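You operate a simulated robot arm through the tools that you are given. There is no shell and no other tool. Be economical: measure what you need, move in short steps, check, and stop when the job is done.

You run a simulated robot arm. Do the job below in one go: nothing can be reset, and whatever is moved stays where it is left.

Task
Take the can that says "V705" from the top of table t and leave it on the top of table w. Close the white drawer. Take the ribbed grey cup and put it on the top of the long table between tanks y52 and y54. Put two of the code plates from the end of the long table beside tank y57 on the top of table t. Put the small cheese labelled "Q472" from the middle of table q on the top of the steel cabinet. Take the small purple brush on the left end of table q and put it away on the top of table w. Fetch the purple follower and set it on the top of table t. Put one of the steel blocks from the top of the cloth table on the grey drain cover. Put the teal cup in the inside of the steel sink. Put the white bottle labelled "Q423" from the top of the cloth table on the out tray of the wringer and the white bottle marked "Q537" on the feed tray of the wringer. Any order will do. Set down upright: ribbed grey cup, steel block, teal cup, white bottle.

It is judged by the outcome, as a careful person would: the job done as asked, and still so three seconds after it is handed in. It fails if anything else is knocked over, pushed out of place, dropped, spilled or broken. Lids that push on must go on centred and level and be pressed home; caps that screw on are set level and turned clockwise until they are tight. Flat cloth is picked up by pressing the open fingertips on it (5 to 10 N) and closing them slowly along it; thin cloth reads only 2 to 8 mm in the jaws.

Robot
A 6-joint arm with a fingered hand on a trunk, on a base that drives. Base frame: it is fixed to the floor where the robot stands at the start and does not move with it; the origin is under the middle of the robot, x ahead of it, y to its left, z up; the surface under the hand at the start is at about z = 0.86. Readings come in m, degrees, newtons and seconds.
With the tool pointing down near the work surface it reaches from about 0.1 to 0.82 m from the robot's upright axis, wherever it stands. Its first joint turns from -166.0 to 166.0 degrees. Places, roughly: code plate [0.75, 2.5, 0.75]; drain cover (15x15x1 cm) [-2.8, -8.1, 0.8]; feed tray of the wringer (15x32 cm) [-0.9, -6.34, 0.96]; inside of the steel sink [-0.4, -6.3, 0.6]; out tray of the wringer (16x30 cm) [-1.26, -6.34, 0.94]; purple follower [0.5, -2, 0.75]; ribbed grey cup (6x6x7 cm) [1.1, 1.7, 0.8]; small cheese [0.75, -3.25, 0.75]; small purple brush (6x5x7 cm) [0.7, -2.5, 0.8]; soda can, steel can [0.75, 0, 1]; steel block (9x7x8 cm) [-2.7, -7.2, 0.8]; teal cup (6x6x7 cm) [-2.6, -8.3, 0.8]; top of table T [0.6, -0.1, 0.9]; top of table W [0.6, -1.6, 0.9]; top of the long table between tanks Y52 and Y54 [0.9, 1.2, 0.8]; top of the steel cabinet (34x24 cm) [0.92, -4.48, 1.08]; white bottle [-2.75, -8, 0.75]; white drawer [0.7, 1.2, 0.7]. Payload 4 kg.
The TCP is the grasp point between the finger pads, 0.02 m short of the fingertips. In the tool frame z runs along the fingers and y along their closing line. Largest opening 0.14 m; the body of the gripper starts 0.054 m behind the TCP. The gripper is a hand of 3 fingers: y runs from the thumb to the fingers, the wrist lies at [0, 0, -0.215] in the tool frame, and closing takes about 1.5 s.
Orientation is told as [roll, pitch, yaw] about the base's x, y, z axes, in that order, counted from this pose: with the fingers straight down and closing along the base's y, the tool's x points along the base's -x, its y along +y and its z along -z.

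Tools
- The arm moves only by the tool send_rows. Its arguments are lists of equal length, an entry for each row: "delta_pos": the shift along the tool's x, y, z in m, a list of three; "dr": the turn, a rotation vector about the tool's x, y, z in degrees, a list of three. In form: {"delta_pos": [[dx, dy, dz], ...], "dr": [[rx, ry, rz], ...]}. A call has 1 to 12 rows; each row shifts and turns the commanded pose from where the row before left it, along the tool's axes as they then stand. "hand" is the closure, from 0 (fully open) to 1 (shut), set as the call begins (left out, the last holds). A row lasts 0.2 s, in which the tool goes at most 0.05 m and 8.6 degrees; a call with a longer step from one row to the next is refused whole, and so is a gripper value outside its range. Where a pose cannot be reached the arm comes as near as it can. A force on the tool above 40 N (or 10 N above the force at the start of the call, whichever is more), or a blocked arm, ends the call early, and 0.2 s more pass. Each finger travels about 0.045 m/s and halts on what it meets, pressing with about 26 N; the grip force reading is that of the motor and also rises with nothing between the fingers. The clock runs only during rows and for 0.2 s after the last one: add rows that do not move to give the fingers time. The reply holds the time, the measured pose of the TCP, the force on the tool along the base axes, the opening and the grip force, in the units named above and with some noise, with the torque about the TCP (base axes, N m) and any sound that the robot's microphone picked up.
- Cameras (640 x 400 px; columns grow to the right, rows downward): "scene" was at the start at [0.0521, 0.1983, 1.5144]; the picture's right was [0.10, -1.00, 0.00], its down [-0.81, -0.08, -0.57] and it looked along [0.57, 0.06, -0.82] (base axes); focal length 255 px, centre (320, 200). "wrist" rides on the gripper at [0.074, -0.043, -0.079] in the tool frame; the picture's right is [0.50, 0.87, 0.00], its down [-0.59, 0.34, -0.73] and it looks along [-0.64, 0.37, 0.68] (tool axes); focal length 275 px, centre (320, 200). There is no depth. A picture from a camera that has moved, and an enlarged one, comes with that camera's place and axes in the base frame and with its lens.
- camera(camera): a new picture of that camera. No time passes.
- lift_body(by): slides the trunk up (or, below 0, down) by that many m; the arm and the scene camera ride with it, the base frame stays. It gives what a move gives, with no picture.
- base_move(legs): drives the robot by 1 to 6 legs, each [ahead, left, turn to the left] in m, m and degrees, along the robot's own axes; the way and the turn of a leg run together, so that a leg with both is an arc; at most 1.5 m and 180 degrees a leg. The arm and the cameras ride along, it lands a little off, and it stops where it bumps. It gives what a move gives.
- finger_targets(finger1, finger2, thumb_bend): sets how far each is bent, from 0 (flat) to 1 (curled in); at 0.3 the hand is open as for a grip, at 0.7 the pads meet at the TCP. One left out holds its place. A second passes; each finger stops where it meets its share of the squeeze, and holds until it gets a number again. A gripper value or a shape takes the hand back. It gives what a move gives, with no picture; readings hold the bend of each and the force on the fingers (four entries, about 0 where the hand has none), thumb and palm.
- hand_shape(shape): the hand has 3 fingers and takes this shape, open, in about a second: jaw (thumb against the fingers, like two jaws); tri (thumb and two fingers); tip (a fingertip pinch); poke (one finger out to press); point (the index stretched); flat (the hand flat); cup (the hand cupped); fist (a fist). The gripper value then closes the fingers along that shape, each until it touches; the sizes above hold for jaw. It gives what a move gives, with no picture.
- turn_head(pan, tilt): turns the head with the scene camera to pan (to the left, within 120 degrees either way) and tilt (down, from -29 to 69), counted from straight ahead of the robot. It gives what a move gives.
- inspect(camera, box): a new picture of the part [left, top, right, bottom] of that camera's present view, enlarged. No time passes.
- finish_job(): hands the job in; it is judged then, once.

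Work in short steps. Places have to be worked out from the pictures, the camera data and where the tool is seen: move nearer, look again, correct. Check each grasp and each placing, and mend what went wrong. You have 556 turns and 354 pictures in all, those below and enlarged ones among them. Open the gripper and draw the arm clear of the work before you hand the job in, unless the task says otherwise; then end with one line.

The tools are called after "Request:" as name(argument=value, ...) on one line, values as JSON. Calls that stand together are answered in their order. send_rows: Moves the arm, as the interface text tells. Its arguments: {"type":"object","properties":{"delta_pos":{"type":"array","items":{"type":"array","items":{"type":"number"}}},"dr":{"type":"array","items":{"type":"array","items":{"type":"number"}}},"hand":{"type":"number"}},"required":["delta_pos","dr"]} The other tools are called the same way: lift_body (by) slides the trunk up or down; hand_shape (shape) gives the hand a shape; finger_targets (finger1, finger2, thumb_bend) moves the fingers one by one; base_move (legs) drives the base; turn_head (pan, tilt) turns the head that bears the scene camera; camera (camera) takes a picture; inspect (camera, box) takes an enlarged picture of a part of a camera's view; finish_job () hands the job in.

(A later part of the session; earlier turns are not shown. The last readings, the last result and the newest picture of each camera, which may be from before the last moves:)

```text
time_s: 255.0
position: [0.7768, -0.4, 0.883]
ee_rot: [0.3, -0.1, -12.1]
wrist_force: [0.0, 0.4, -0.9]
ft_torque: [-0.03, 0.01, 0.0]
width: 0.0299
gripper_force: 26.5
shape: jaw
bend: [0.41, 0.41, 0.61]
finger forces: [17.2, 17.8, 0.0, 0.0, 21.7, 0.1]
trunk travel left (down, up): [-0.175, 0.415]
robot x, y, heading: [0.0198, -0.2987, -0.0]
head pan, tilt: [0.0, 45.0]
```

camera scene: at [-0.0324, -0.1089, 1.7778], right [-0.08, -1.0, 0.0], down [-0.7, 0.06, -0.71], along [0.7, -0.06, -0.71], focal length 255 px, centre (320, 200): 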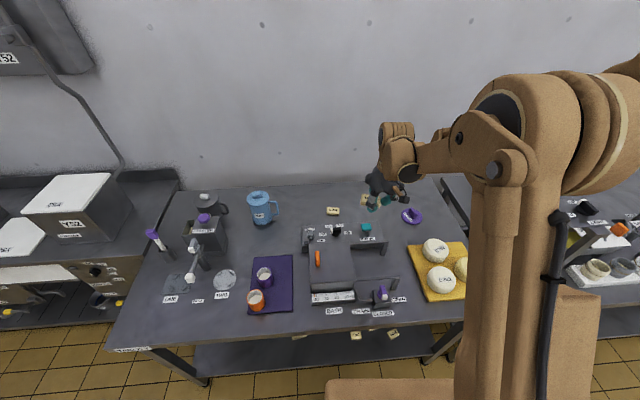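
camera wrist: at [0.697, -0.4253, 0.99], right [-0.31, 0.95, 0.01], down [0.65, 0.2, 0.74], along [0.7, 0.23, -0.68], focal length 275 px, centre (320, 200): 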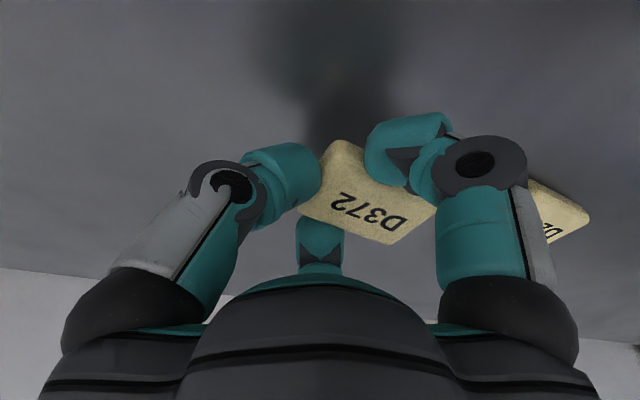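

Request:
send_rows(delta_pos=[[0, 0, 0.002], [0, 0, 0.001]], dr=[[0, 0, 0], [0, 0, 0]])

Request:
send_rows(delta_pos=[[0, 0, 0], [0, 0, 0], [0, 0, 0], [0, 0, 0], [0, 0, 0]], dr=[[0, 0, 0], [0, 0, 0], [0, 0, 0], [0, 0, 0], [0, 0, 0]], hand=0.34)

Request:
send_rows(delta_pos=[[0, 0, -0.02], [0, 0, -0.04], [0, 0, -0.04], [0, 0, -0.05]], dr=[[0, 0, 0], [0, 0, 0], [0, 0, 0], [0, 0, 0]])

Request:
camera(camera="wrist")

```text
time_s: 255.6
position: [0.7758, -0.4003, 0.8813]
ee_rot: [0.4, -0.1, -12.1]
wrist_force: [5.9, -2.7, 18.5]
ft_torque: [0.16, -0.19, -0.07]
width: 0.0299
gripper_force: 25.9
shape: jaw
bend: [0.41, 0.41, 0.61]
finger forces: [18.3, 23.2, 0.0, 0.0, 24.9, 0.1]
trunk travel left (down, up): [-0.175, 0.415]
robot x, y, heading: [0.025, -0.2984, -0.3]
head pan, tilt: [0.0, 45.0]
```

```text
time_s: 256.8
position: [0.777, -0.3991, 0.8805]
ee_rot: [0.4, 0.0, -12.1]
wrist_force: [-0.3, 2.5, 14.0]
ft_torque: [0.05, 0.08, -0.08]
width: 0.0886
gripper_force: 0.0
shape: jaw
bend: [0.28, 0.29, 0.27]
finger forces: [5.0, 3.9, 0.0, 0.1, 4.0, 0.0]
trunk travel left (down, up): [-0.175, 0.415]
robot x, y, heading: [0.0249, -0.3027, -0.3]
head pan, tilt: [0.0, 45.0]
```

```text
time_s: 257.8
position: [0.777, -0.401, 1.0301]
ee_rot: [0.3, 0.0, -12.2]
wrist_force: [0.5, -0.1, 0.4]
ft_torque: [0.02, 0.04, 0.0]
width: 0.092
gripper_force: 0.1
shape: jaw
bend: [0.28, 0.28, 0.26]
finger forces: [0.1, 0.0, 0.1, 0.1, 0.1, 0.0]
trunk travel left (down, up): [-0.175, 0.415]
robot x, y, heading: [0.0211, -0.2989, -0.1]
head pan, tilt: [0.0, 45.0]
```

```text
244 pictures are left
camera wrist: at [0.6954, -0.427, 1.1101], right [-0.31, 0.95, 0.01], down [0.64, 0.2, 0.74], along [0.7, 0.23, -0.68], focal length 275 px, centre (320, 200)
```

wrist: 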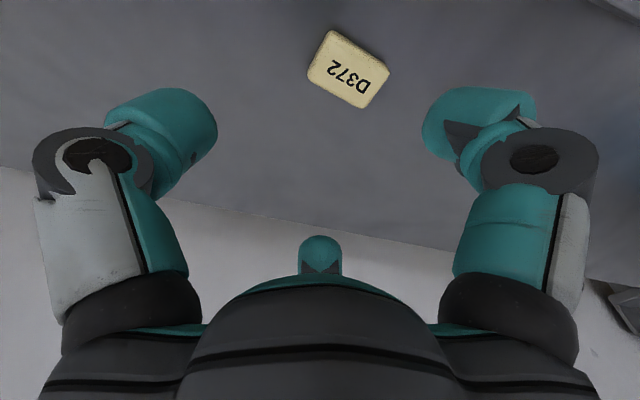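

D372 is placed. Next the purple brush: I raise, retract, and drive right to table Q.

Request:
lift_body(by=0.2)

Request:
send_rows(delta_pos=[[0.045, 0, 0], [0.045, 0, 0], [0.045, 0, 0], [0.045, 0, 0], [0.045, 0, 0]], dr=[[0, 0, -2.4], [0, 0, -2.4], [0, 0, -2.4], [0, 0, -2.4], [0, 0, -2.4]], hand=0)

Request:
base_move(legs=[[-0.05, -1.05, 0], [0, -1.05, 0.5]])

Request:
camera(camera="scene")

Request:
camera(camera="wrist")

```text
time_s: 259.9
position: [0.7784, -0.4004, 1.2293]
ee_rot: [0.4, 0.1, -12.1]
wrist_force: [-0.3, 0.1, 0.7]
ft_torque: [0.03, -0.03, 0.01]
width: 0.0919
gripper_force: 0.0
shape: jaw
bend: [0.28, 0.28, 0.26]
finger forces: [0.1, 0.0, 0.2, 0.1, 0.0, 0.1]
trunk travel left (down, up): [-0.375, 0.215]
robot x, y, heading: [0.0226, -0.2996, -0.1]
head pan, tilt: [0.0, 45.0]
```

```text
time_s: 261.1
position: [0.5537, -0.3725, 1.2285]
ee_rot: [0.4, -0.2, 0.0]
wrist_force: [0.2, 1.6, -0.4]
ft_torque: [0.01, -0.01, 0.02]
width: 0.1398
gripper_force: 0.1
shape: jaw
bend: [0.3, 0.3, 0.3]
finger forces: [0.1, 0.1, 0.0, 0.0, 0.0, 0.0]
trunk travel left (down, up): [-0.375, 0.215]
robot x, y, heading: [0.0224, -0.299, -0.1]
head pan, tilt: [0.0, 45.0]
```

```text
time_s: 271.4
position: [0.5102, -2.4351, 1.2285]
ee_rot: [0.5, -0.2, 0.2]
wrist_force: [-0.3, -1.0, 0.6]
ft_torque: [0.03, 0.04, -0.02]
width: 0.1401
gripper_force: 0.1
shape: jaw
bend: [0.3, 0.3, 0.3]
finger forces: [0.0, 0.0, 0.1, 0.1, 0.0, 0.0]
trunk travel left (down, up): [-0.375, 0.215]
robot x, y, heading: [-0.022, -2.3636, 0.4]
head pan, tilt: [0.0, 45.0]
```

```text
243 pictures are left
camera scene: at [0.0367, -2.1725, 1.7779], right [0.0, -1.0, 0.0], down [-0.71, 0.0, -0.71], along [0.71, 0.0, -0.71], focal length 255 px, centre (320, 200)
```

scene: 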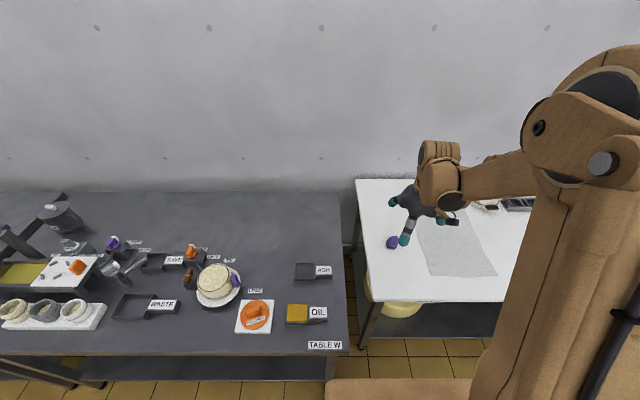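

```text
242 pictures are left
camera wrist: at [0.4353, -2.4773, 1.3083], right [-0.5, 0.86, 0.01], down [0.59, 0.34, 0.74], along [0.64, 0.37, -0.68], focal length 275 px, centre (320, 200)
```

wrist: 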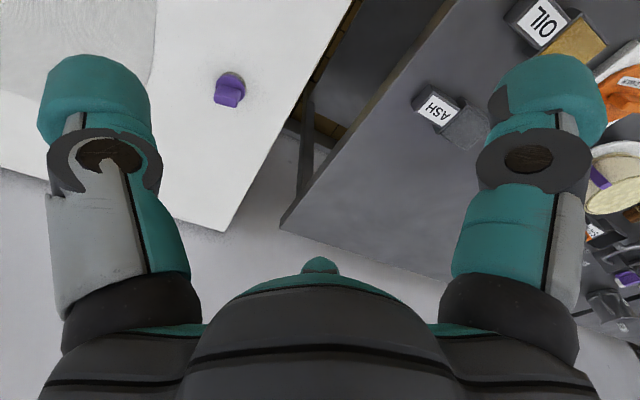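

The brush is near (0.734, −2.504), its middle at z ≈ 0.80. I look closer for its orientation.

Request:
inspect(camera="wrist", box=[190, 65, 270, 115])

Request:
inspect(camera="scene", box=[360, 220, 424, 260])

```text
8.00 times, centred on (230, 90) of wrist
camera zoom: at [0.4353, -2.4773, 1.3083], right [-0.5, 0.86, 0.01], down [0.59, 0.34, 0.74], along [0.64, 0.37, -0.68], focal length 2202 px, centre (1040, 1080)
```

zoom: 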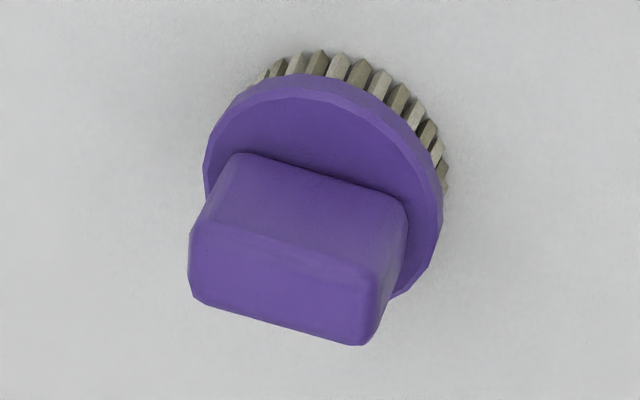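

```text
10.00 times, centred on (392, 240) of scene
camera zoom: at [0.0367, -2.1725, 1.7779], right [0.0, -1.0, 0.0], down [-0.71, 0.0, -0.71], along [0.71, 0.0, -0.71], focal length 2550 px, centre (-400, -200)
```

zoom: 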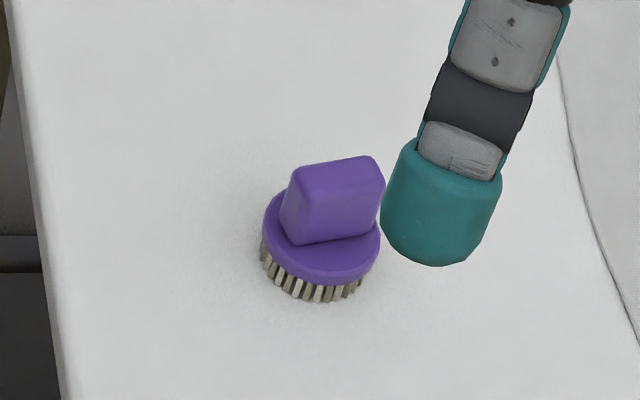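

The handle's top is at z ≈ 0.848, centred at (0.727, −2.501), and its long side is about 13° off y. I move above it with yaw 13.5 and lower the trunk.

Request:
send_rows(delta_pos=[[-0.0434, -0.0132, 0], [-0.0434, -0.0132, 0], [-0.0434, -0.0132, 0], [-0.0434, -0.0132, 0], [-0.0434, -0.0132, 0], [0, 0, 0], [0, 0, 0]], dr=[[0, 0, 0], [0, 0, 0], [0, 0, 0], [0, 0, 0], [0, 0, 0], [0, 0, -6.7], [0, 0, -6.7]], hand=0.4)

Request:
lift_body(by=-0.28)

Request:
camera(camera="wrist")

Request:
camera(camera="scene")

```text
time_s: 273.0
position: [0.7267, -2.4983, 1.2272]
ee_rot: [0.4, -0.2, 13.8]
wrist_force: [-0.6, 0.6, 0.0]
ft_torque: [0.02, 0.03, 0.0]
width: 0.0846
gripper_force: 0.0
shape: jaw
bend: [0.3, 0.3, 0.29]
finger forces: [0.0, 0.1, 0.0, 0.1, 0.0, 0.1]
trunk travel left (down, up): [-0.375, 0.215]
robot x, y, heading: [-0.0236, -2.3672, 0.2]
head pan, tilt: [0.0, 45.0]
```

```text
time_s: 275.8
position: [0.7259, -2.4997, 0.9491]
ee_rot: [0.3, -0.2, 13.5]
wrist_force: [0.8, -0.1, -0.1]
ft_torque: [0.02, 0.0, -0.01]
width: 0.0847
gripper_force: 0.2
shape: jaw
bend: [0.3, 0.3, 0.29]
finger forces: [0.0, 0.0, 0.0, 0.0, 0.1, 0.0]
trunk travel left (down, up): [-0.095, 0.495]
robot x, y, heading: [-0.0266, -2.3657, 0.5]
head pan, tilt: [0.0, 45.0]
```

```text
239 pictures are left
camera wrist: at [0.6644, -2.5586, 1.0281], right [-0.69, 0.72, 0.0], down [0.49, 0.46, 0.74], along [0.53, 0.51, -0.67], focal length 275 px, centre (320, 200)
```

wrist: 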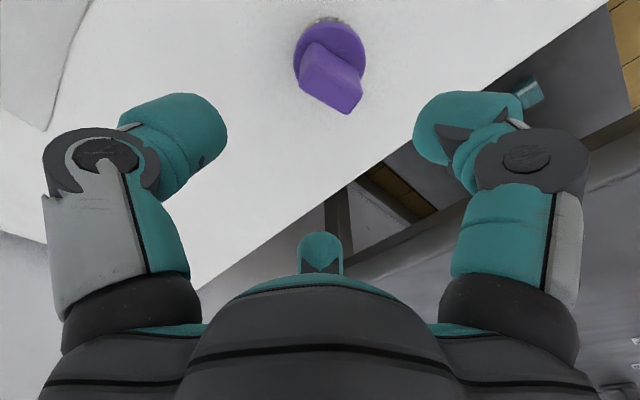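

```text
238 pictures are left
camera scene: at [0.0367, -2.172, 1.4979], right [0.0, -1.0, 0.0], down [-0.71, 0.0, -0.71], along [0.71, 0.0, -0.71], focal length 255 px, centre (320, 200)
```

scene: 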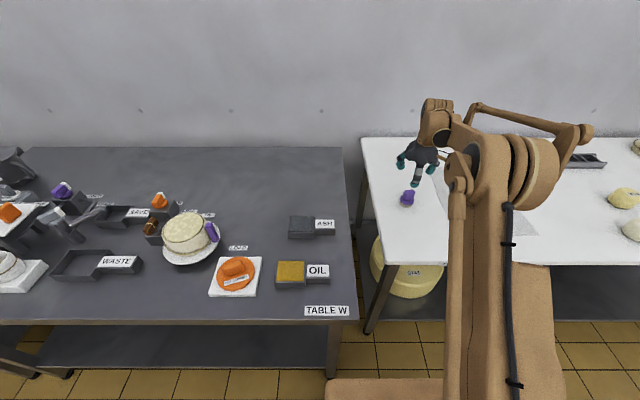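

I shift about 1 cm, then lower to z ≈ 0.837 around the handle.

Request:
send_rows(delta_pos=[[0.004, 0.009, 0.03], [0, 0, 0.03], [0, 0, 0.03], [0, 0, 0.022]], dr=[[0, 0, 0], [0, 0, 0], [0, 0, 0], [0, 0, 0]])

Request:
camera(camera="wrist")

```text
time_s: 276.8
position: [0.7216, -2.4897, 0.8366]
ee_rot: [0.3, -0.1, 13.5]
wrist_force: [0.1, 0.4, -0.4]
ft_torque: [0.03, -0.02, -0.01]
width: 0.0847
gripper_force: 0.1
shape: jaw
bend: [0.3, 0.3, 0.29]
finger forces: [0.0, 0.0, 0.0, 0.0, 0.0, 0.0]
trunk travel left (down, up): [-0.095, 0.495]
robot x, y, heading: [-0.0239, -2.3646, 0.4]
head pan, tilt: [0.0, 45.0]
```

```text
237 pictures are left
camera wrist: at [0.6588, -2.5486, 0.9168], right [-0.69, 0.72, 0.0], down [0.49, 0.46, 0.74], along [0.53, 0.51, -0.67], focal length 275 px, centre (320, 200)
```

wrist: 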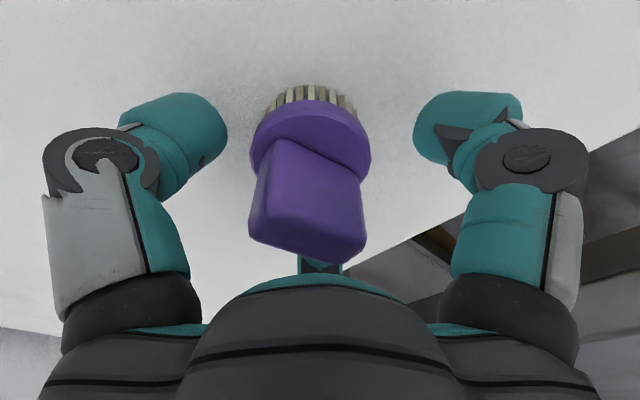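

Well centred around the handle. I close and lift.

Request:
send_rows(delta_pos=[[0, 0, 0], [0, 0, 0], [0, 0, 0], [0, 0, 0], [0, 0, 0], [0, 0, 0]], dr=[[0, 0, 0], [0, 0, 0], [0, 0, 0], [0, 0, 0], [0, 0, 0], [0, 0, 0]], hand=1)

Request:
send_rows(delta_pos=[[0, 0, -0.02], [0, 0, -0.04], [0, 0, -0.05]], dr=[[0, 0, 0], [0, 0, 0], [0, 0, 0]])

Request:
camera(camera="wrist")

```text
time_s: 278.2
position: [0.7202, -2.4895, 0.8369]
ee_rot: [0.3, -0.2, 13.6]
wrist_force: [-0.5, 0.3, 2.0]
ft_torque: [-0.04, -0.01, -0.01]
width: 0.0442
gripper_force: 25.9
shape: jaw
bend: [0.41, 0.99, 0.4]
finger forces: [21.1, 19.0, 0.0, 0.0, 21.2, 0.1]
trunk travel left (down, up): [-0.095, 0.495]
robot x, y, heading: [-0.0242, -2.3639, 0.1]
head pan, tilt: [0.0, 45.0]
```

```text
time_s: 279.0
position: [0.7198, -2.4909, 0.9458]
ee_rot: [0.3, -0.3, 13.6]
wrist_force: [0.8, -0.1, -0.7]
ft_torque: [0.0, -0.01, -0.04]
width: 0.0443
gripper_force: 25.8
shape: jaw
bend: [0.41, 0.99, 0.4]
finger forces: [19.7, 19.1, 0.0, 0.1, 19.8, 0.1]
trunk travel left (down, up): [-0.095, 0.495]
robot x, y, heading: [-0.0245, -2.359, 0.1]
head pan, tilt: [0.0, 45.0]
```

```text
236 pictures are left
camera wrist: at [0.6574, -2.5506, 1.0256], right [-0.69, 0.72, 0.0], down [0.49, 0.46, 0.74], along [0.53, 0.51, -0.67], focal length 275 px, centre (320, 200)
```

wrist: 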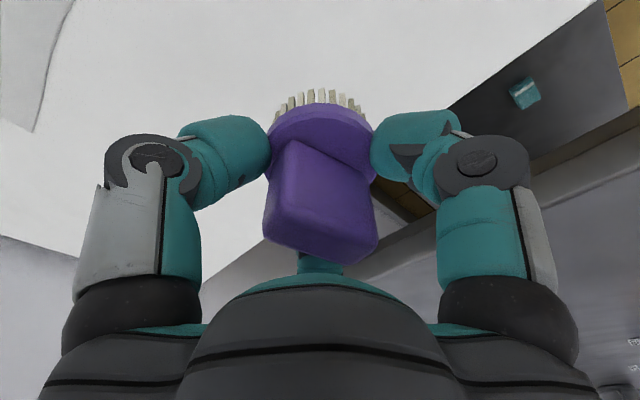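

Held. I raise the trunk and drive left 0.5 m to table W's empty rear right area.

Request:
lift_body(by=0.25)

Request:
base_move(legs=[[0, 0.5, 0]])

Request:
camera(camera="scene")

```text
time_s: 281.6
position: [0.7199, -2.4915, 1.1957]
ee_rot: [0.3, -0.1, 13.5]
wrist_force: [0.0, 0.4, -1.8]
ft_torque: [-0.01, 0.0, 0.03]
width: 0.0444
gripper_force: 26.0
shape: jaw
bend: [0.41, 0.99, 0.4]
finger forces: [19.7, 19.0, 0.0, 0.0, 19.8, 0.1]
trunk travel left (down, up): [-0.345, 0.245]
robot x, y, heading: [-0.0252, -2.3649, 0.4]
head pan, tilt: [0.0, 45.0]
```

```text
time_s: 284.6
position: [0.7182, -1.9868, 1.195]
ee_rot: [0.3, -0.1, 14.0]
wrist_force: [-0.6, 0.2, -0.5]
ft_torque: [-0.03, -0.01, 0.01]
width: 0.0444
gripper_force: 25.9
shape: jaw
bend: [0.41, 0.99, 0.4]
finger forces: [19.7, 19.0, 0.0, 0.0, 19.9, 0.0]
trunk travel left (down, up): [-0.345, 0.245]
robot x, y, heading: [-0.0257, -1.8641, 0.7]
head pan, tilt: [0.0, 45.0]
```

```text
235 pictures are left
camera scene: at [0.033, -1.6707, 1.7477], right [0.01, -1.0, 0.0], down [-0.71, -0.01, -0.71], along [0.71, 0.01, -0.71], focal length 255 px, centre (320, 200)
```

scene: 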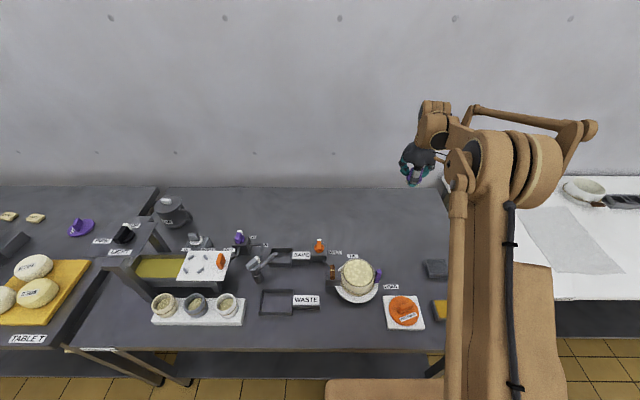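

Free area. I lower: trunk by 0.2 m, then the arm.

Request:
lift_body(by=-0.2)

Request:
send_rows(delta_pos=[[-0.02, 0.02, 0.025], [0, 0, 0.025], [0, 0, 0.015], [0, 0, 0.006], [0, 0, 0.003]], dr=[[0, 0, 0], [0, 0, 0], [0, 0, 0], [0, 0, 0], [0, 0, 0]])

```text
time_s: 286.7
position: [0.7174, -1.9878, 0.9963]
ee_rot: [0.3, -0.2, 13.9]
wrist_force: [-0.1, 0.0, -1.2]
ft_torque: [-0.02, 0.02, 0.0]
width: 0.0441
gripper_force: 26.0
shape: jaw
bend: [0.41, 0.99, 0.4]
finger forces: [19.5, 18.9, 0.0, 0.1, 19.8, 0.1]
trunk travel left (down, up): [-0.145, 0.445]
robot x, y, heading: [-0.0282, -1.8613, 0.5]
head pan, tilt: [0.0, 45.0]
```

```text
time_s: 287.9
position: [0.7323, -1.9615, 0.9208]
ee_rot: [0.3, -0.1, 14.0]
wrist_force: [0.5, 1.1, -0.6]
ft_torque: [0.0, -0.02, -0.01]
width: 0.0445
gripper_force: 26.0
shape: jaw
bend: [0.41, 0.99, 0.4]
finger forces: [19.5, 18.9, 0.0, 0.0, 19.5, 0.0]
trunk travel left (down, up): [-0.145, 0.445]
robot x, y, heading: [-0.0288, -1.8677, 0.4]
head pan, tilt: [0.0, 45.0]
```

Request:
send_rows(delta_pos=[[0, 0, 0.002], [0, 0, 0.002], [0, 0, 0.0015]], dr=[[0, 0, 0], [0, 0, 0], [0, 0, 0]])

```text
time_s: 288.7
position: [0.732, -1.9623, 0.9161]
ee_rot: [0.3, -0.1, 14.0]
wrist_force: [0.7, -0.4, -1.8]
ft_torque: [0.03, -0.01, -0.02]
width: 0.0442
gripper_force: 25.8
shape: jaw
bend: [0.41, 0.99, 0.4]
finger forces: [19.5, 18.7, 0.1, 0.0, 19.6, 0.0]
trunk travel left (down, up): [-0.145, 0.445]
robot x, y, heading: [-0.0313, -1.8639, 1.0]
head pan, tilt: [0.0, 45.0]
```

Not touching yet; I continue downwards in 2 mm steps.

Request:
send_rows(delta_pos=[[0, 0, 0.002], [0, 0, 0.002], [0, 0, 0.002]], dr=[[0, 0, 0], [0, 0, 0], [0, 0, 0]])

```text
time_s: 289.5
position: [0.7316, -1.9626, 0.9091]
ee_rot: [0.3, -0.1, 14.1]
wrist_force: [0.1, -0.6, -0.1]
ft_torque: [0.02, 0.03, 0.0]
width: 0.0441
gripper_force: 25.7
shape: jaw
bend: [0.41, 0.99, 0.4]
finger forces: [19.6, 18.8, 0.0, 0.1, 19.5, 0.0]
trunk travel left (down, up): [-0.145, 0.445]
robot x, y, heading: [-0.0234, -1.8637, 0.7]
head pan, tilt: [0.0, 45.0]
```

Request:
send_rows(delta_pos=[[0, 0, 0.002], [0, 0, 0.002], [0, 0, 0.002], [0, 0, 0.002]], dr=[[0, 0, 0], [0, 0, 0], [0, 0, 0], [0, 0, 0]])

Request:
inspect(camera="scene", box=[380, 120, 480, 183])

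```text
time_s: 290.5
position: [0.7321, -1.9631, 0.9006]
ee_rot: [0.4, -0.1, 14.1]
wrist_force: [0.2, 0.7, -0.7]
ft_torque: [0.03, -0.01, -0.01]
width: 0.0442
gripper_force: 26.2
shape: jaw
bend: [0.41, 0.99, 0.4]
finger forces: [19.5, 18.8, 0.1, 0.0, 19.6, 0.0]
trunk travel left (down, up): [-0.145, 0.445]
robot x, y, heading: [-0.0255, -1.8625, 0.5]
head pan, tilt: [0.0, 45.0]
```

```text
6.35 times, centred on (430, 152) of scene
camera zoom: at [0.033, -1.6717, 1.5478], right [0.01, -1.0, 0.0], down [-0.71, -0.01, -0.71], along [0.71, 0.01, -0.71], focal length 1619 px, centre (-378, 508)
```

zoom: 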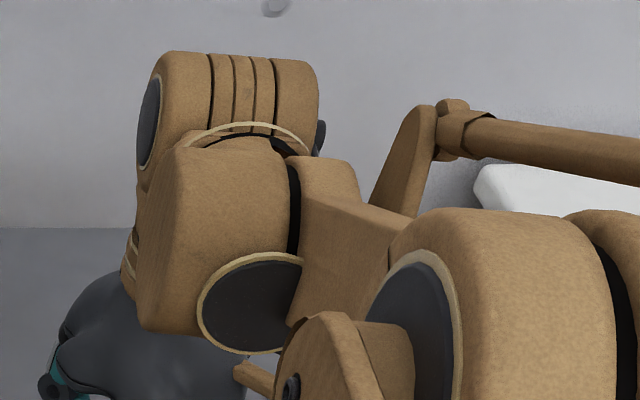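

Request:
send_rows(delta_pos=[[0, 0, 0.0015], [0, 0, 0.0015], [0, 0, 0.0015], [0, 0, 0.0015]], dr=[[0, 0, 0], [0, 0, 0], [0, 0, 0], [0, 0, 0]])

Request:
camera(camera="wrist")

```text
time_s: 291.5
position: [0.7312, -1.9622, 0.8977]
ee_rot: [0.3, -0.2, 14.1]
wrist_force: [2.8, -0.7, 9.4]
ft_torque: [-0.08, 0.02, 0.01]
width: 0.0443
gripper_force: 25.8
shape: jaw
bend: [0.41, 0.99, 0.4]
finger forces: [22.8, 20.9, 0.0, 0.1, 24.8, 0.0]
trunk travel left (down, up): [-0.145, 0.445]
robot x, y, heading: [-0.0281, -1.865, 0.5]
head pan, tilt: [0.0, 45.0]
```

```text
233 pictures are left
camera wrist: at [0.67, -2.0216, 0.9771], right [-0.69, 0.72, 0.0], down [0.49, 0.47, 0.74], along [0.53, 0.51, -0.67], focal length 275 px, centre (320, 200)
```

wrist: 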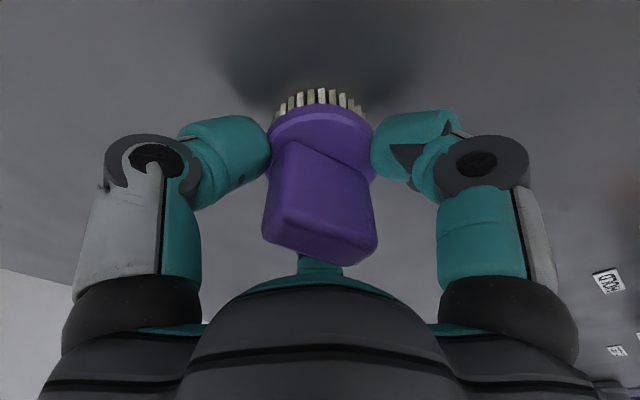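

Contact. I release and rise.

Request:
send_rows(delta_pos=[[0, 0, -0.001], [0, 0, 0], [0, 0, 0], [0, 0, 0], [0, 0, 0]], dr=[[0, 0, 0], [0, 0, 0], [0, 0, 0], [0, 0, 0], [0, 0, 0]], hand=0.3)

Request:
send_rows(delta_pos=[[0, 0, -0.02], [0, 0, -0.04], [0, 0, -0.04], [0, 0, -0.05], [0, 0, -0.05], [0, 0, -0.05]], dr=[[0, 0, 0], [0, 0, 0], [0, 0, 0], [0, 0, 0], [0, 0, 0], [0, 0, 0]])

Request:
camera(camera="wrist")

```text
time_s: 292.7
position: [0.7324, -1.9626, 0.8979]
ee_rot: [0.3, -0.1, 13.9]
wrist_force: [-0.1, -0.4, 0.1]
ft_torque: [-0.02, -0.04, 0.0]
width: 0.0973
gripper_force: 0.1
shape: jaw
bend: [0.27, 0.27, 0.25]
finger forces: [0.1, 0.1, 0.1, 0.1, 0.1, 0.0]
trunk travel left (down, up): [-0.145, 0.445]
robot x, y, heading: [-0.0312, -1.8629, 0.5]
head pan, tilt: [0.0, 45.0]
```

```text
time_s: 294.1
position: [0.7337, -1.9647, 1.1482]
ee_rot: [0.2, -0.1, 14.0]
wrist_force: [-0.1, 0.3, -0.4]
ft_torque: [0.03, -0.01, -0.04]
width: 0.0976
gripper_force: 0.0
shape: jaw
bend: [0.27, 0.27, 0.25]
finger forces: [0.0, 0.0, 0.0, 0.1, 0.0, 0.1]
trunk travel left (down, up): [-0.145, 0.445]
robot x, y, heading: [-0.0272, -1.8636, 0.7]
head pan, tilt: [0.0, 45.0]
```

```text
232 pictures are left
camera wrist: at [0.6717, -2.0227, 1.2287], right [-0.69, 0.72, 0.0], down [0.49, 0.47, 0.74], along [0.53, 0.51, -0.67], focal length 275 px, centre (320, 200)
```

wrist: 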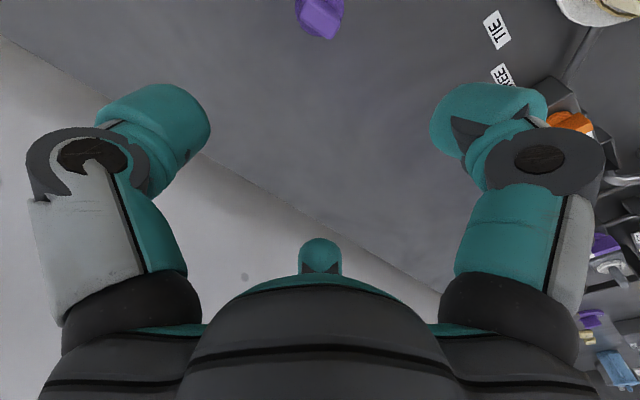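

The brush stands on table W. Next is cheese Q472: I raise, retract, and drive to the middle of table Q.

Request:
lift_body(by=0.15)

Request:
send_rows(delta_pos=[[0.045, 0, 0], [0.045, 0, 0], [0.045, 0, 0], [0.045, 0, 0]], dr=[[0, 0, 3.5], [0, 0, 3.5], [0, 0, 3.5], [0, 0, 3.5]], hand=0)

Request:
base_move(legs=[[-0.03, -0.65, 0], [0, -0.6, 0]])

Request:
camera(camera="scene")

Request:
camera(camera="wrist")

```text
time_s: 295.9
position: [0.7347, -1.9626, 1.2992]
ee_rot: [0.3, -0.1, 14.0]
wrist_force: [0.0, 0.1, -0.2]
ft_torque: [0.01, 0.04, -0.01]
width: 0.0976
gripper_force: 0.1
shape: jaw
bend: [0.27, 0.27, 0.25]
finger forces: [0.0, 0.0, 0.0, 0.0, 0.0, 0.1]
trunk travel left (down, up): [-0.295, 0.295]
robot x, y, heading: [-0.0274, -1.8658, 0.6]
head pan, tilt: [0.0, 45.0]
```

```text
time_s: 296.9
position: [0.5561, -1.99, 1.2982]
ee_rot: [0.4, -0.1, -0.1]
wrist_force: [-0.4, -0.4, -0.1]
ft_torque: [0.01, -0.03, 0.02]
width: 0.1401
gripper_force: 0.1
shape: jaw
bend: [0.3, 0.3, 0.3]
finger forces: [0.0, 0.1, 0.1, 0.0, 0.0, 0.0]
trunk travel left (down, up): [-0.295, 0.295]
robot x, y, heading: [-0.026, -1.8614, 0.7]
head pan, tilt: [0.0, 45.0]
```

```text
time_s: 303.6
position: [0.5444, -3.2568, 1.2975]
ee_rot: [0.4, -0.2, 0.1]
wrist_force: [-0.1, 0.3, 0.7]
ft_torque: [-0.03, 0.04, -0.02]
width: 0.1399
gripper_force: 0.1
shape: jaw
bend: [0.3, 0.3, 0.3]
finger forces: [0.1, 0.0, 0.0, 0.0, 0.0, 0.0]
trunk travel left (down, up): [-0.295, 0.295]
robot x, y, heading: [-0.0393, -3.1313, 0.8]
head pan, tilt: [0.0, 45.0]
```

```text
231 pictures are left
camera scene: at [0.0172, -2.9402, 1.6979], right [0.01, -1.0, 0.0], down [-0.71, -0.01, -0.71], along [0.71, 0.01, -0.71], focal length 255 px, centre (320, 200)
```

scene: 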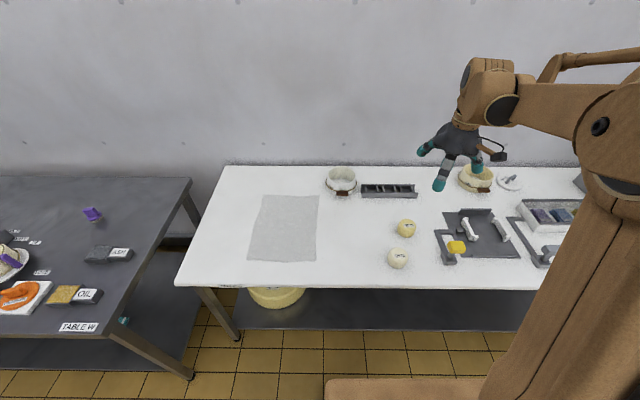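

```text
230 pictures are left
camera wrist: at [0.469, -3.3002, 1.3781], right [-0.5, 0.86, 0.01], down [0.59, 0.34, 0.74], along [0.64, 0.37, -0.68], focal length 275 px, centre (320, 200)
```

wrist: 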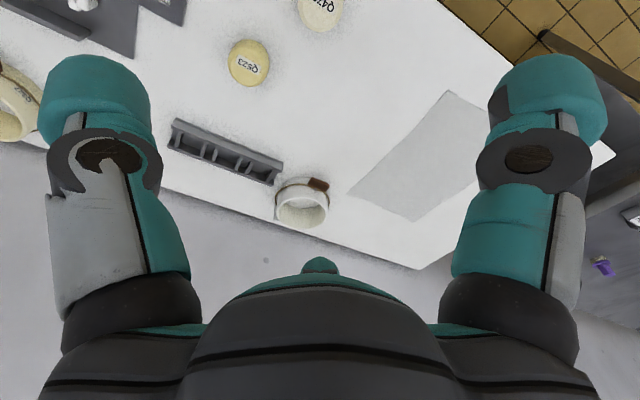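

Request:
inspect(camera="scene", box=[360, 205, 440, 280])

Request:
inspect(camera="wrist", box=[200, 0, 360, 100])

```text
5.33 times, centred on (400, 242) of scene
camera zoom: at [0.0172, -2.9402, 1.6979], right [0.01, -1.0, 0.0], down [-0.71, -0.01, -0.71], along [0.71, 0.01, -0.71], focal length 1360 px, centre (-107, -27)
```

zoom: 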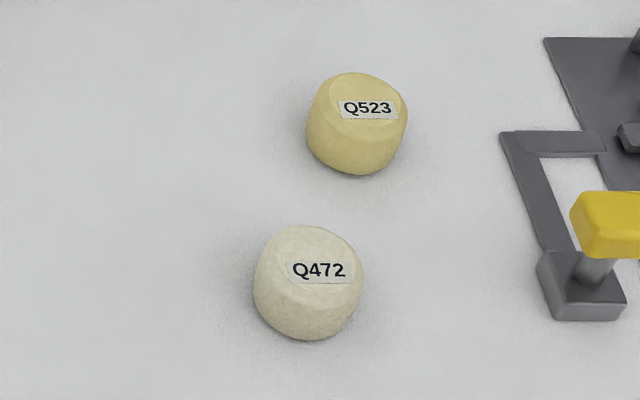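

```text
4.00 times, centred on (280, 50) of wrist
camera zoom: at [0.469, -3.3002, 1.3781], right [-0.5, 0.86, 0.01], down [0.59, 0.34, 0.74], along [0.64, 0.37, -0.68], focal length 1101 px, centre (480, 800)
```

zoom: 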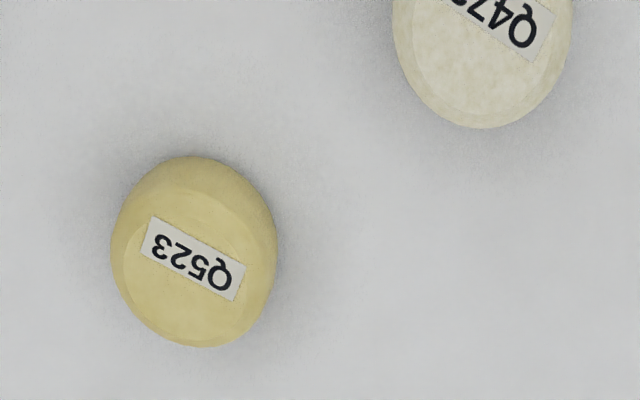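

Q472 is the paler, nearer cheese, at about (0.569, −3.236). I move above it and come down.

Request:
send_rows(delta_pos=[[-0.025, 0.021, 0.04], [0, 0, 0.05], [0, 0, 0.05], [0, 0, 0.05]], dr=[[0, 0, 0], [0, 0, 0], [0, 0, 0], [0, 0, 0]], hand=0.18)

Request:
lift_body(by=-0.15)

Request:
camera(camera="wrist")

```text
refused: row 1 steps farther than a row can; nothing moved
```

```text
time_s: 305.3
position: [0.5425, -3.2565, 1.1477]
ee_rot: [0.4, 0.0, 0.2]
wrist_force: [-0.1, 0.5, -0.8]
ft_torque: [-0.02, -0.01, 0.02]
width: 0.1399
gripper_force: 0.1
shape: jaw
bend: [0.3, 0.3, 0.3]
finger forces: [0.0, 0.0, 0.0, 0.1, 0.0, 0.0]
trunk travel left (down, up): [-0.145, 0.445]
robot x, y, heading: [-0.0427, -3.1302, 0.8]
head pan, tilt: [0.0, 45.0]
```

```text
227 pictures are left
camera wrist: at [0.4689, -3.2995, 1.2283], right [-0.5, 0.86, 0.0], down [0.59, 0.34, 0.74], along [0.64, 0.37, -0.68], focal length 275 px, centre (320, 200)
```

wrist: 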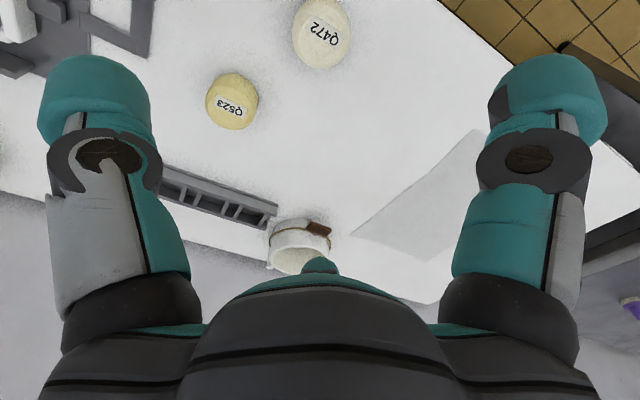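

Request:
send_rows(delta_pos=[[-0.02, 0.016, 0.02], [0, 0, 0.045], [0, 0, 0.045], [0, 0, 0.045], [0, 0, 0.045]], dr=[[0, 0, 0], [0, 0, 0], [0, 0, 0], [0, 0, 0], [0, 0, 0]], hand=0.18)

Request:
camera(camera="wrist")

```text
time_s: 306.5
position: [0.5643, -3.2386, 0.9472]
ee_rot: [0.4, 0.1, 0.1]
wrist_force: [-0.9, -0.2, 0.0]
ft_torque: [-0.03, 0.03, -0.01]
width: 0.1151
gripper_force: 0.1
shape: jaw
bend: [0.24, 0.24, 0.22]
finger forces: [0.0, 0.0, 0.1, 0.0, 0.0, 0.0]
trunk travel left (down, up): [-0.145, 0.445]
robot x, y, heading: [-0.042, -3.1267, 0.6]
head pan, tilt: [0.0, 45.0]
```

```text
226 pictures are left
camera wrist: at [0.4902, -3.2819, 1.027], right [-0.5, 0.86, 0.01], down [0.59, 0.34, 0.74], along [0.64, 0.37, -0.68], focal length 275 px, centre (320, 200)
```

wrist: 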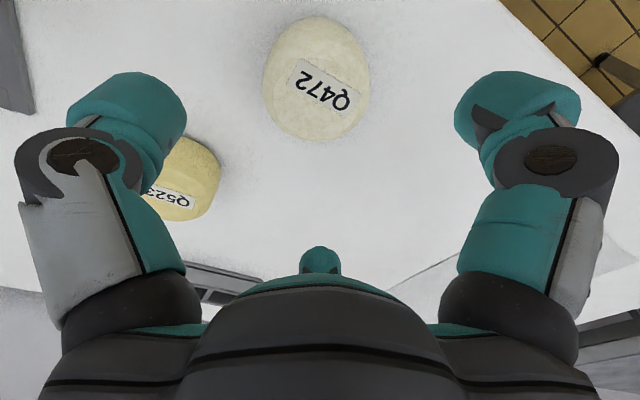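

Centred. I lower to z ≈ 0.833 and close on the cheese.

Request:
send_rows(delta_pos=[[0, 0, 0.04], [0, 0, 0.04], [0, 0, 0.03], [0, 0, 0.004]], dr=[[0, 0, 0], [0, 0, 0], [0, 0, 0], [0, 0, 0]])

Request:
send_rows(delta_pos=[[0, 0, 0], [0, 0, 0], [0, 0, 0], [0, 0, 0], [0, 0, 0], [0, 0, 0]], dr=[[0, 0, 0], [0, 0, 0], [0, 0, 0], [0, 0, 0], [0, 0, 0], [0, 0, 0]], hand=1)

Request:
send_rows(delta_pos=[[0, 0, -0.02], [0, 0, -0.04], [0, 0, -0.05], [0, 0, -0.05]], dr=[[0, 0, 0], [0, 0, 0], [0, 0, 0], [0, 0, 0]])

Request:
camera(camera="wrist")

```text
time_s: 307.5
position: [0.5637, -3.2394, 0.8349]
ee_rot: [0.4, -0.1, 0.2]
wrist_force: [-0.6, 0.1, -0.4]
ft_torque: [0.03, -0.02, 0.01]
width: 0.115
gripper_force: 0.0
shape: jaw
bend: [0.24, 0.24, 0.22]
finger forces: [0.0, 0.1, 0.0, 0.0, 0.0, 0.0]
trunk travel left (down, up): [-0.145, 0.445]
robot x, y, heading: [-0.0414, -3.132, 0.9]
head pan, tilt: [0.0, 45.0]
```

```text
time_s: 308.9
position: [0.5639, -3.2396, 0.8353]
ee_rot: [0.4, -0.1, 0.2]
wrist_force: [-0.2, 1.1, -0.5]
ft_torque: [0.03, 0.01, 0.01]
width: 0.0657
gripper_force: 26.4
shape: jaw
bend: [0.38, 0.34, 0.34]
finger forces: [23.2, 23.1, 0.1, 0.0, 23.0, 0.1]
trunk travel left (down, up): [-0.145, 0.445]
robot x, y, heading: [-0.0392, -3.1281, 0.7]
head pan, tilt: [0.0, 45.0]
```

```text
time_s: 309.9
position: [0.5619, -3.2385, 0.9943]
ee_rot: [0.4, -0.1, 0.2]
wrist_force: [0.8, 0.0, -2.4]
ft_torque: [-0.02, 0.03, -0.01]
width: 0.0657
gripper_force: 25.3
shape: jaw
bend: [0.38, 0.34, 0.34]
finger forces: [23.2, 23.4, 0.1, 0.0, 22.9, 0.0]
trunk travel left (down, up): [-0.145, 0.445]
robot x, y, heading: [-0.0434, -3.1321, 0.8]
head pan, tilt: [0.0, 45.0]
```

```text
225 pictures are left
camera wrist: at [0.4866, -3.2809, 1.0747], right [-0.5, 0.86, 0.0], down [0.59, 0.34, 0.74], along [0.64, 0.37, -0.68], focal length 275 px, centre (320, 200)
```

wrist: 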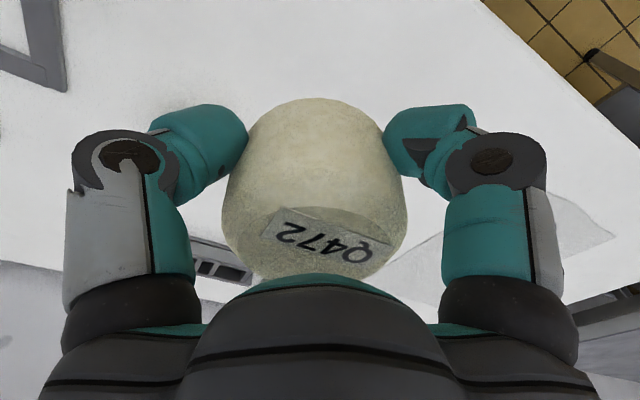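

Held. I raise the trunk and drive right towards the steel cabinet, stopping to look.

Request:
lift_body(by=0.33)

Request:
base_move(legs=[[0, -0.6, -0.8]])

Request:
turn_head(pan=-20, tilt=40)

Request:
camera(camera="scene")

```text
time_s: 313.2
position: [0.562, -3.2388, 1.3241]
ee_rot: [0.3, -0.2, 0.2]
wrist_force: [-0.2, 0.2, -2.3]
ft_torque: [0.02, 0.02, 0.0]
width: 0.0655
gripper_force: 26.0
shape: jaw
bend: [0.38, 0.34, 0.34]
finger forces: [23.1, 23.5, 0.0, 0.0, 22.9, 0.0]
trunk travel left (down, up): [-0.475, 0.115]
robot x, y, heading: [-0.0424, -3.1311, 0.6]
head pan, tilt: [0.0, 45.0]
```

```text
time_s: 316.6
position: [0.5551, -3.8643, 1.3238]
ee_rot: [0.3, -0.2, -1.8]
wrist_force: [0.2, -0.1, -2.1]
ft_torque: [0.01, 0.0, 0.0]
width: 0.0658
gripper_force: 26.4
shape: jaw
bend: [0.38, 0.34, 0.34]
finger forces: [23.1, 23.4, 0.1, 0.1, 23.0, 0.0]
trunk travel left (down, up): [-0.475, 0.115]
robot x, y, heading: [-0.0463, -3.7361, -0.8]
head pan, tilt: [0.0, 45.0]
```

```text
time_s: 317.4
position: [0.5564, -3.8622, 1.3225]
ee_rot: [0.4, -0.1, -1.6]
wrist_force: [-0.2, 0.1, -2.4]
ft_torque: [0.03, 0.01, 0.02]
width: 0.0656
gripper_force: 26.3
shape: jaw
bend: [0.38, 0.34, 0.34]
finger forces: [23.2, 23.4, 0.0, 0.0, 23.0, 0.0]
trunk travel left (down, up): [-0.475, 0.115]
robot x, y, heading: [-0.048, -3.734, -1.1]
head pan, tilt: [-20.0, 40.0]
```

```text
224 pictures are left
camera scene: at [0.0192, -3.575, 1.885], right [-0.36, -0.93, 0.0], down [-0.6, 0.23, -0.77], along [0.71, -0.28, -0.64], focal length 255 px, centre (320, 200)
```

scene: 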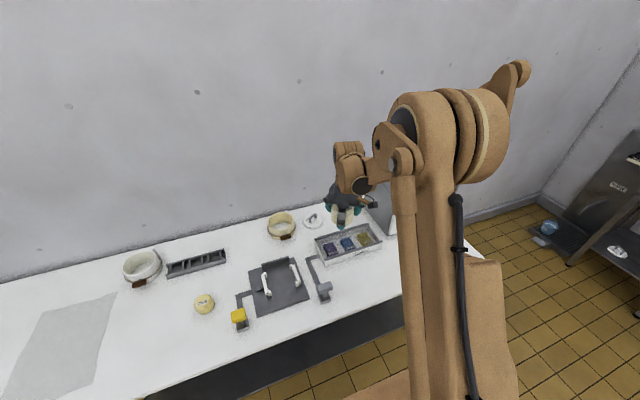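

The cabinet stands at the right end of table Q, hidden by the arm. I drive 0.55 m further right and look with both cameras.

Request:
base_move(legs=[[0, -0.62, 1]])

Request:
turn_head(pan=0, tilt=40)

Request:
camera(camera="scene")

Request:
camera(camera="wrist")

```text
time_s: 320.9
position: [0.5487, -4.4755, 1.3231]
ee_rot: [0.3, -0.1, -0.9]
wrist_force: [0.0, 0.2, -2.8]
ft_torque: [-0.03, -0.01, 0.04]
width: 0.0657
gripper_force: 25.9
shape: jaw
bend: [0.38, 0.34, 0.34]
finger forces: [23.2, 23.4, 0.1, 0.0, 23.0, 0.0]
trunk travel left (down, up): [-0.475, 0.115]
robot x, y, heading: [-0.0563, -4.355, -0.5]
head pan, tilt: [-20.0, 40.0]
```

```text
time_s: 321.7
position: [0.5478, -4.4757, 1.3236]
ee_rot: [0.4, -0.1, -0.9]
wrist_force: [0.5, 0.6, -2.7]
ft_torque: [-0.01, 0.01, 0.02]
width: 0.0656
gripper_force: 25.9
shape: jaw
bend: [0.38, 0.34, 0.34]
finger forces: [23.2, 23.3, 0.0, 0.1, 23.0, 0.0]
trunk travel left (down, up): [-0.475, 0.115]
robot x, y, heading: [-0.0526, -4.355, -0.3]
head pan, tilt: [0.0, 40.0]
```

```text
223 pictures are left
camera scene: at [0.0138, -4.1656, 1.885], right [-0.01, -1.0, 0.0], down [-0.64, 0.0, -0.77], along [0.77, -0.01, -0.64], focal length 255 px, centre (320, 200)
```

scene: 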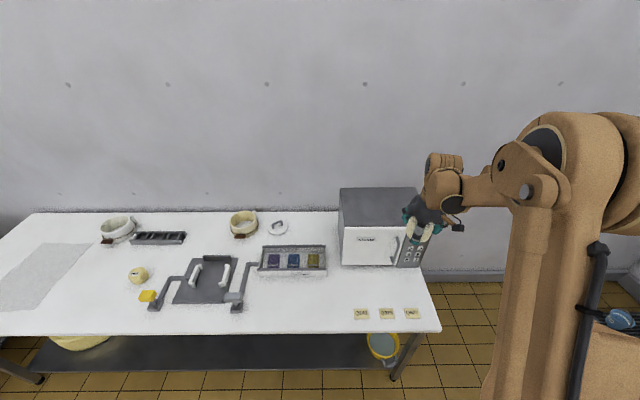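

```text
222 pictures are left
camera wrist: at [0.4737, -4.5158, 1.4039], right [-0.49, 0.87, 0.0], down [0.59, 0.33, 0.74], along [0.64, 0.36, -0.68], focal length 275 px, centre (320, 200)
```

wrist: 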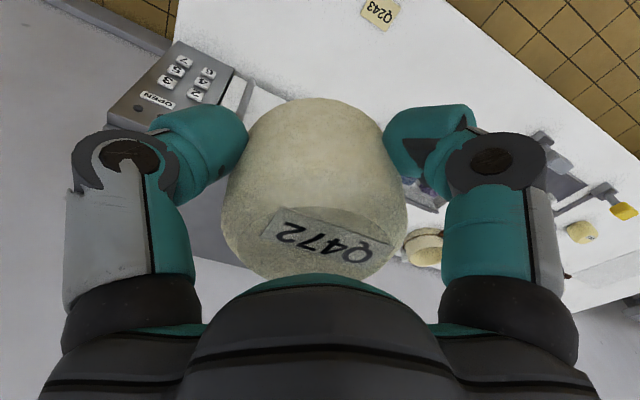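

The cabinet top spans x 0.80–1.08, y −4.27 to −4.60, at z ≈ 1.08. I drive forward and extend the arm over it.

Request:
base_move(legs=[[0.18, 0, 0.4]])

Request:
send_rows(delta_pos=[[-0.042, 0.008, 0], [-0.042, 0.008, 0], [-0.042, 0.008, 0], [-0.042, 0.008, 0]], dr=[[0, 0, 0], [0, 0, 0], [0, 0, 0], [0, 0, 0]])

Request:
camera(camera="scene")

```text
time_s: 323.2
position: [0.7341, -4.4685, 1.3231]
ee_rot: [0.4, 0.0, -0.2]
wrist_force: [0.1, -0.2, -3.3]
ft_torque: [-0.01, 0.02, -0.03]
width: 0.0657
gripper_force: 26.4
shape: jaw
bend: [0.38, 0.34, 0.34]
finger forces: [23.2, 23.4, 0.0, 0.0, 22.9, 0.0]
trunk travel left (down, up): [-0.475, 0.115]
robot x, y, heading: [0.1272, -4.3577, 0.2]
head pan, tilt: [0.0, 40.0]
```

```text
time_s: 324.2
position: [0.9045, -4.4358, 1.3228]
ee_rot: [0.3, 0.2, -0.2]
wrist_force: [1.8, -1.1, -2.2]
ft_torque: [0.0, 0.02, 0.02]
width: 0.0656
gripper_force: 26.0
shape: jaw
bend: [0.38, 0.34, 0.34]
finger forces: [23.2, 23.7, 0.0, 0.0, 22.9, 0.0]
trunk travel left (down, up): [-0.475, 0.115]
robot x, y, heading: [0.129, -4.3547, 0.4]
head pan, tilt: [0.0, 40.0]
```

```text
221 pictures are left
camera scene: at [0.1982, -4.1645, 1.8848], right [0.01, -1.0, 0.0], down [-0.64, 0.0, -0.76], along [0.76, 0.0, -0.64], focal length 255 px, centre (320, 200)
```

scene: 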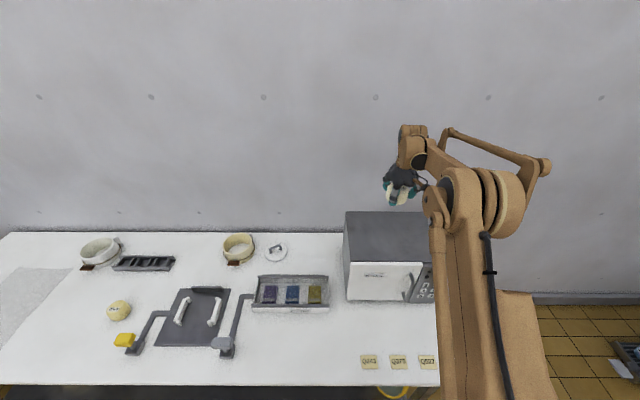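

I lower the trunk 0.16 m and then feel for the cabinet top.

Request:
lift_body(by=-0.16)

Request:
inspect(camera="scene", box=[320, 140, 480, 240])

Request:
send_rows(delta_pos=[[0, 0, 0.02], [0, 0, 0.01], [0, 0, 0.005], [0, 0, 0.003], [0, 0, 0.003]], dr=[[0, 0, 0], [0, 0, 0], [0, 0, 0], [0, 0, 0], [0, 0, 0]])

```text
time_s: 326.1
position: [0.9018, -4.4366, 1.1651]
ee_rot: [0.4, -0.1, -0.2]
wrist_force: [0.4, -0.6, -2.2]
ft_torque: [0.01, 0.02, -0.02]
width: 0.0656
gripper_force: 26.5
shape: jaw
bend: [0.38, 0.34, 0.34]
finger forces: [23.2, 23.8, 0.0, 0.0, 22.9, 0.0]
trunk travel left (down, up): [-0.315, 0.275]
robot x, y, heading: [0.1274, -4.3578, 0.2]
head pan, tilt: [0.0, 40.0]
```

```text
4.00 times, centred on (400, 190) of scene
camera zoom: at [0.1943, -4.165, 1.7252], right [0.01, -1.0, 0.0], down [-0.64, 0.0, -0.77], along [0.77, 0.0, -0.64], focal length 1020 px, centre (0, 240)
```

zoom: 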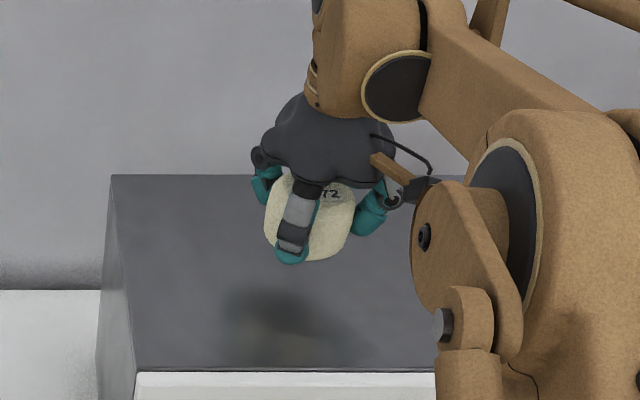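

```text
time_s: 327.3
position: [0.9013, -4.4365, 1.1237]
ee_rot: [0.3, 0.0, -0.3]
wrist_force: [1.0, 0.3, -3.0]
ft_torque: [-0.03, 0.01, 0.03]
width: 0.0656
gripper_force: 26.2
shape: jaw
bend: [0.38, 0.34, 0.34]
finger forces: [23.2, 23.7, 0.0, 0.1, 22.9, 0.0]
trunk travel left (down, up): [-0.315, 0.275]
robot x, y, heading: [0.1313, -4.354, 0.4]
head pan, tilt: [0.0, 40.0]
```

Request:
send_rows(delta_pos=[[0, 0, 0.002], [0, 0, 0.002], [0, 0, 0.002], [0, 0, 0.0015], [0, 0, 0.0015]], dr=[[0, 0, 0], [0, 0, 0], [0, 0, 0], [0, 0, 0], [0, 0, 0]])

```text
time_s: 328.5
position: [0.9004, -4.4357, 1.117]
ee_rot: [0.4, -0.2, -0.2]
wrist_force: [13.3, -1.9, 31.3]
ft_torque: [-0.17, -0.38, -0.16]
width: 0.067
gripper_force: 25.6
shape: jaw
bend: [0.38, 0.33, 0.34]
finger forces: [25.4, 30.3, 0.0, 0.0, 28.4, 0.0]
trunk travel left (down, up): [-0.315, 0.275]
robot x, y, heading: [0.1306, -4.3571, 0.2]
head pan, tilt: [0.0, 40.0]
```

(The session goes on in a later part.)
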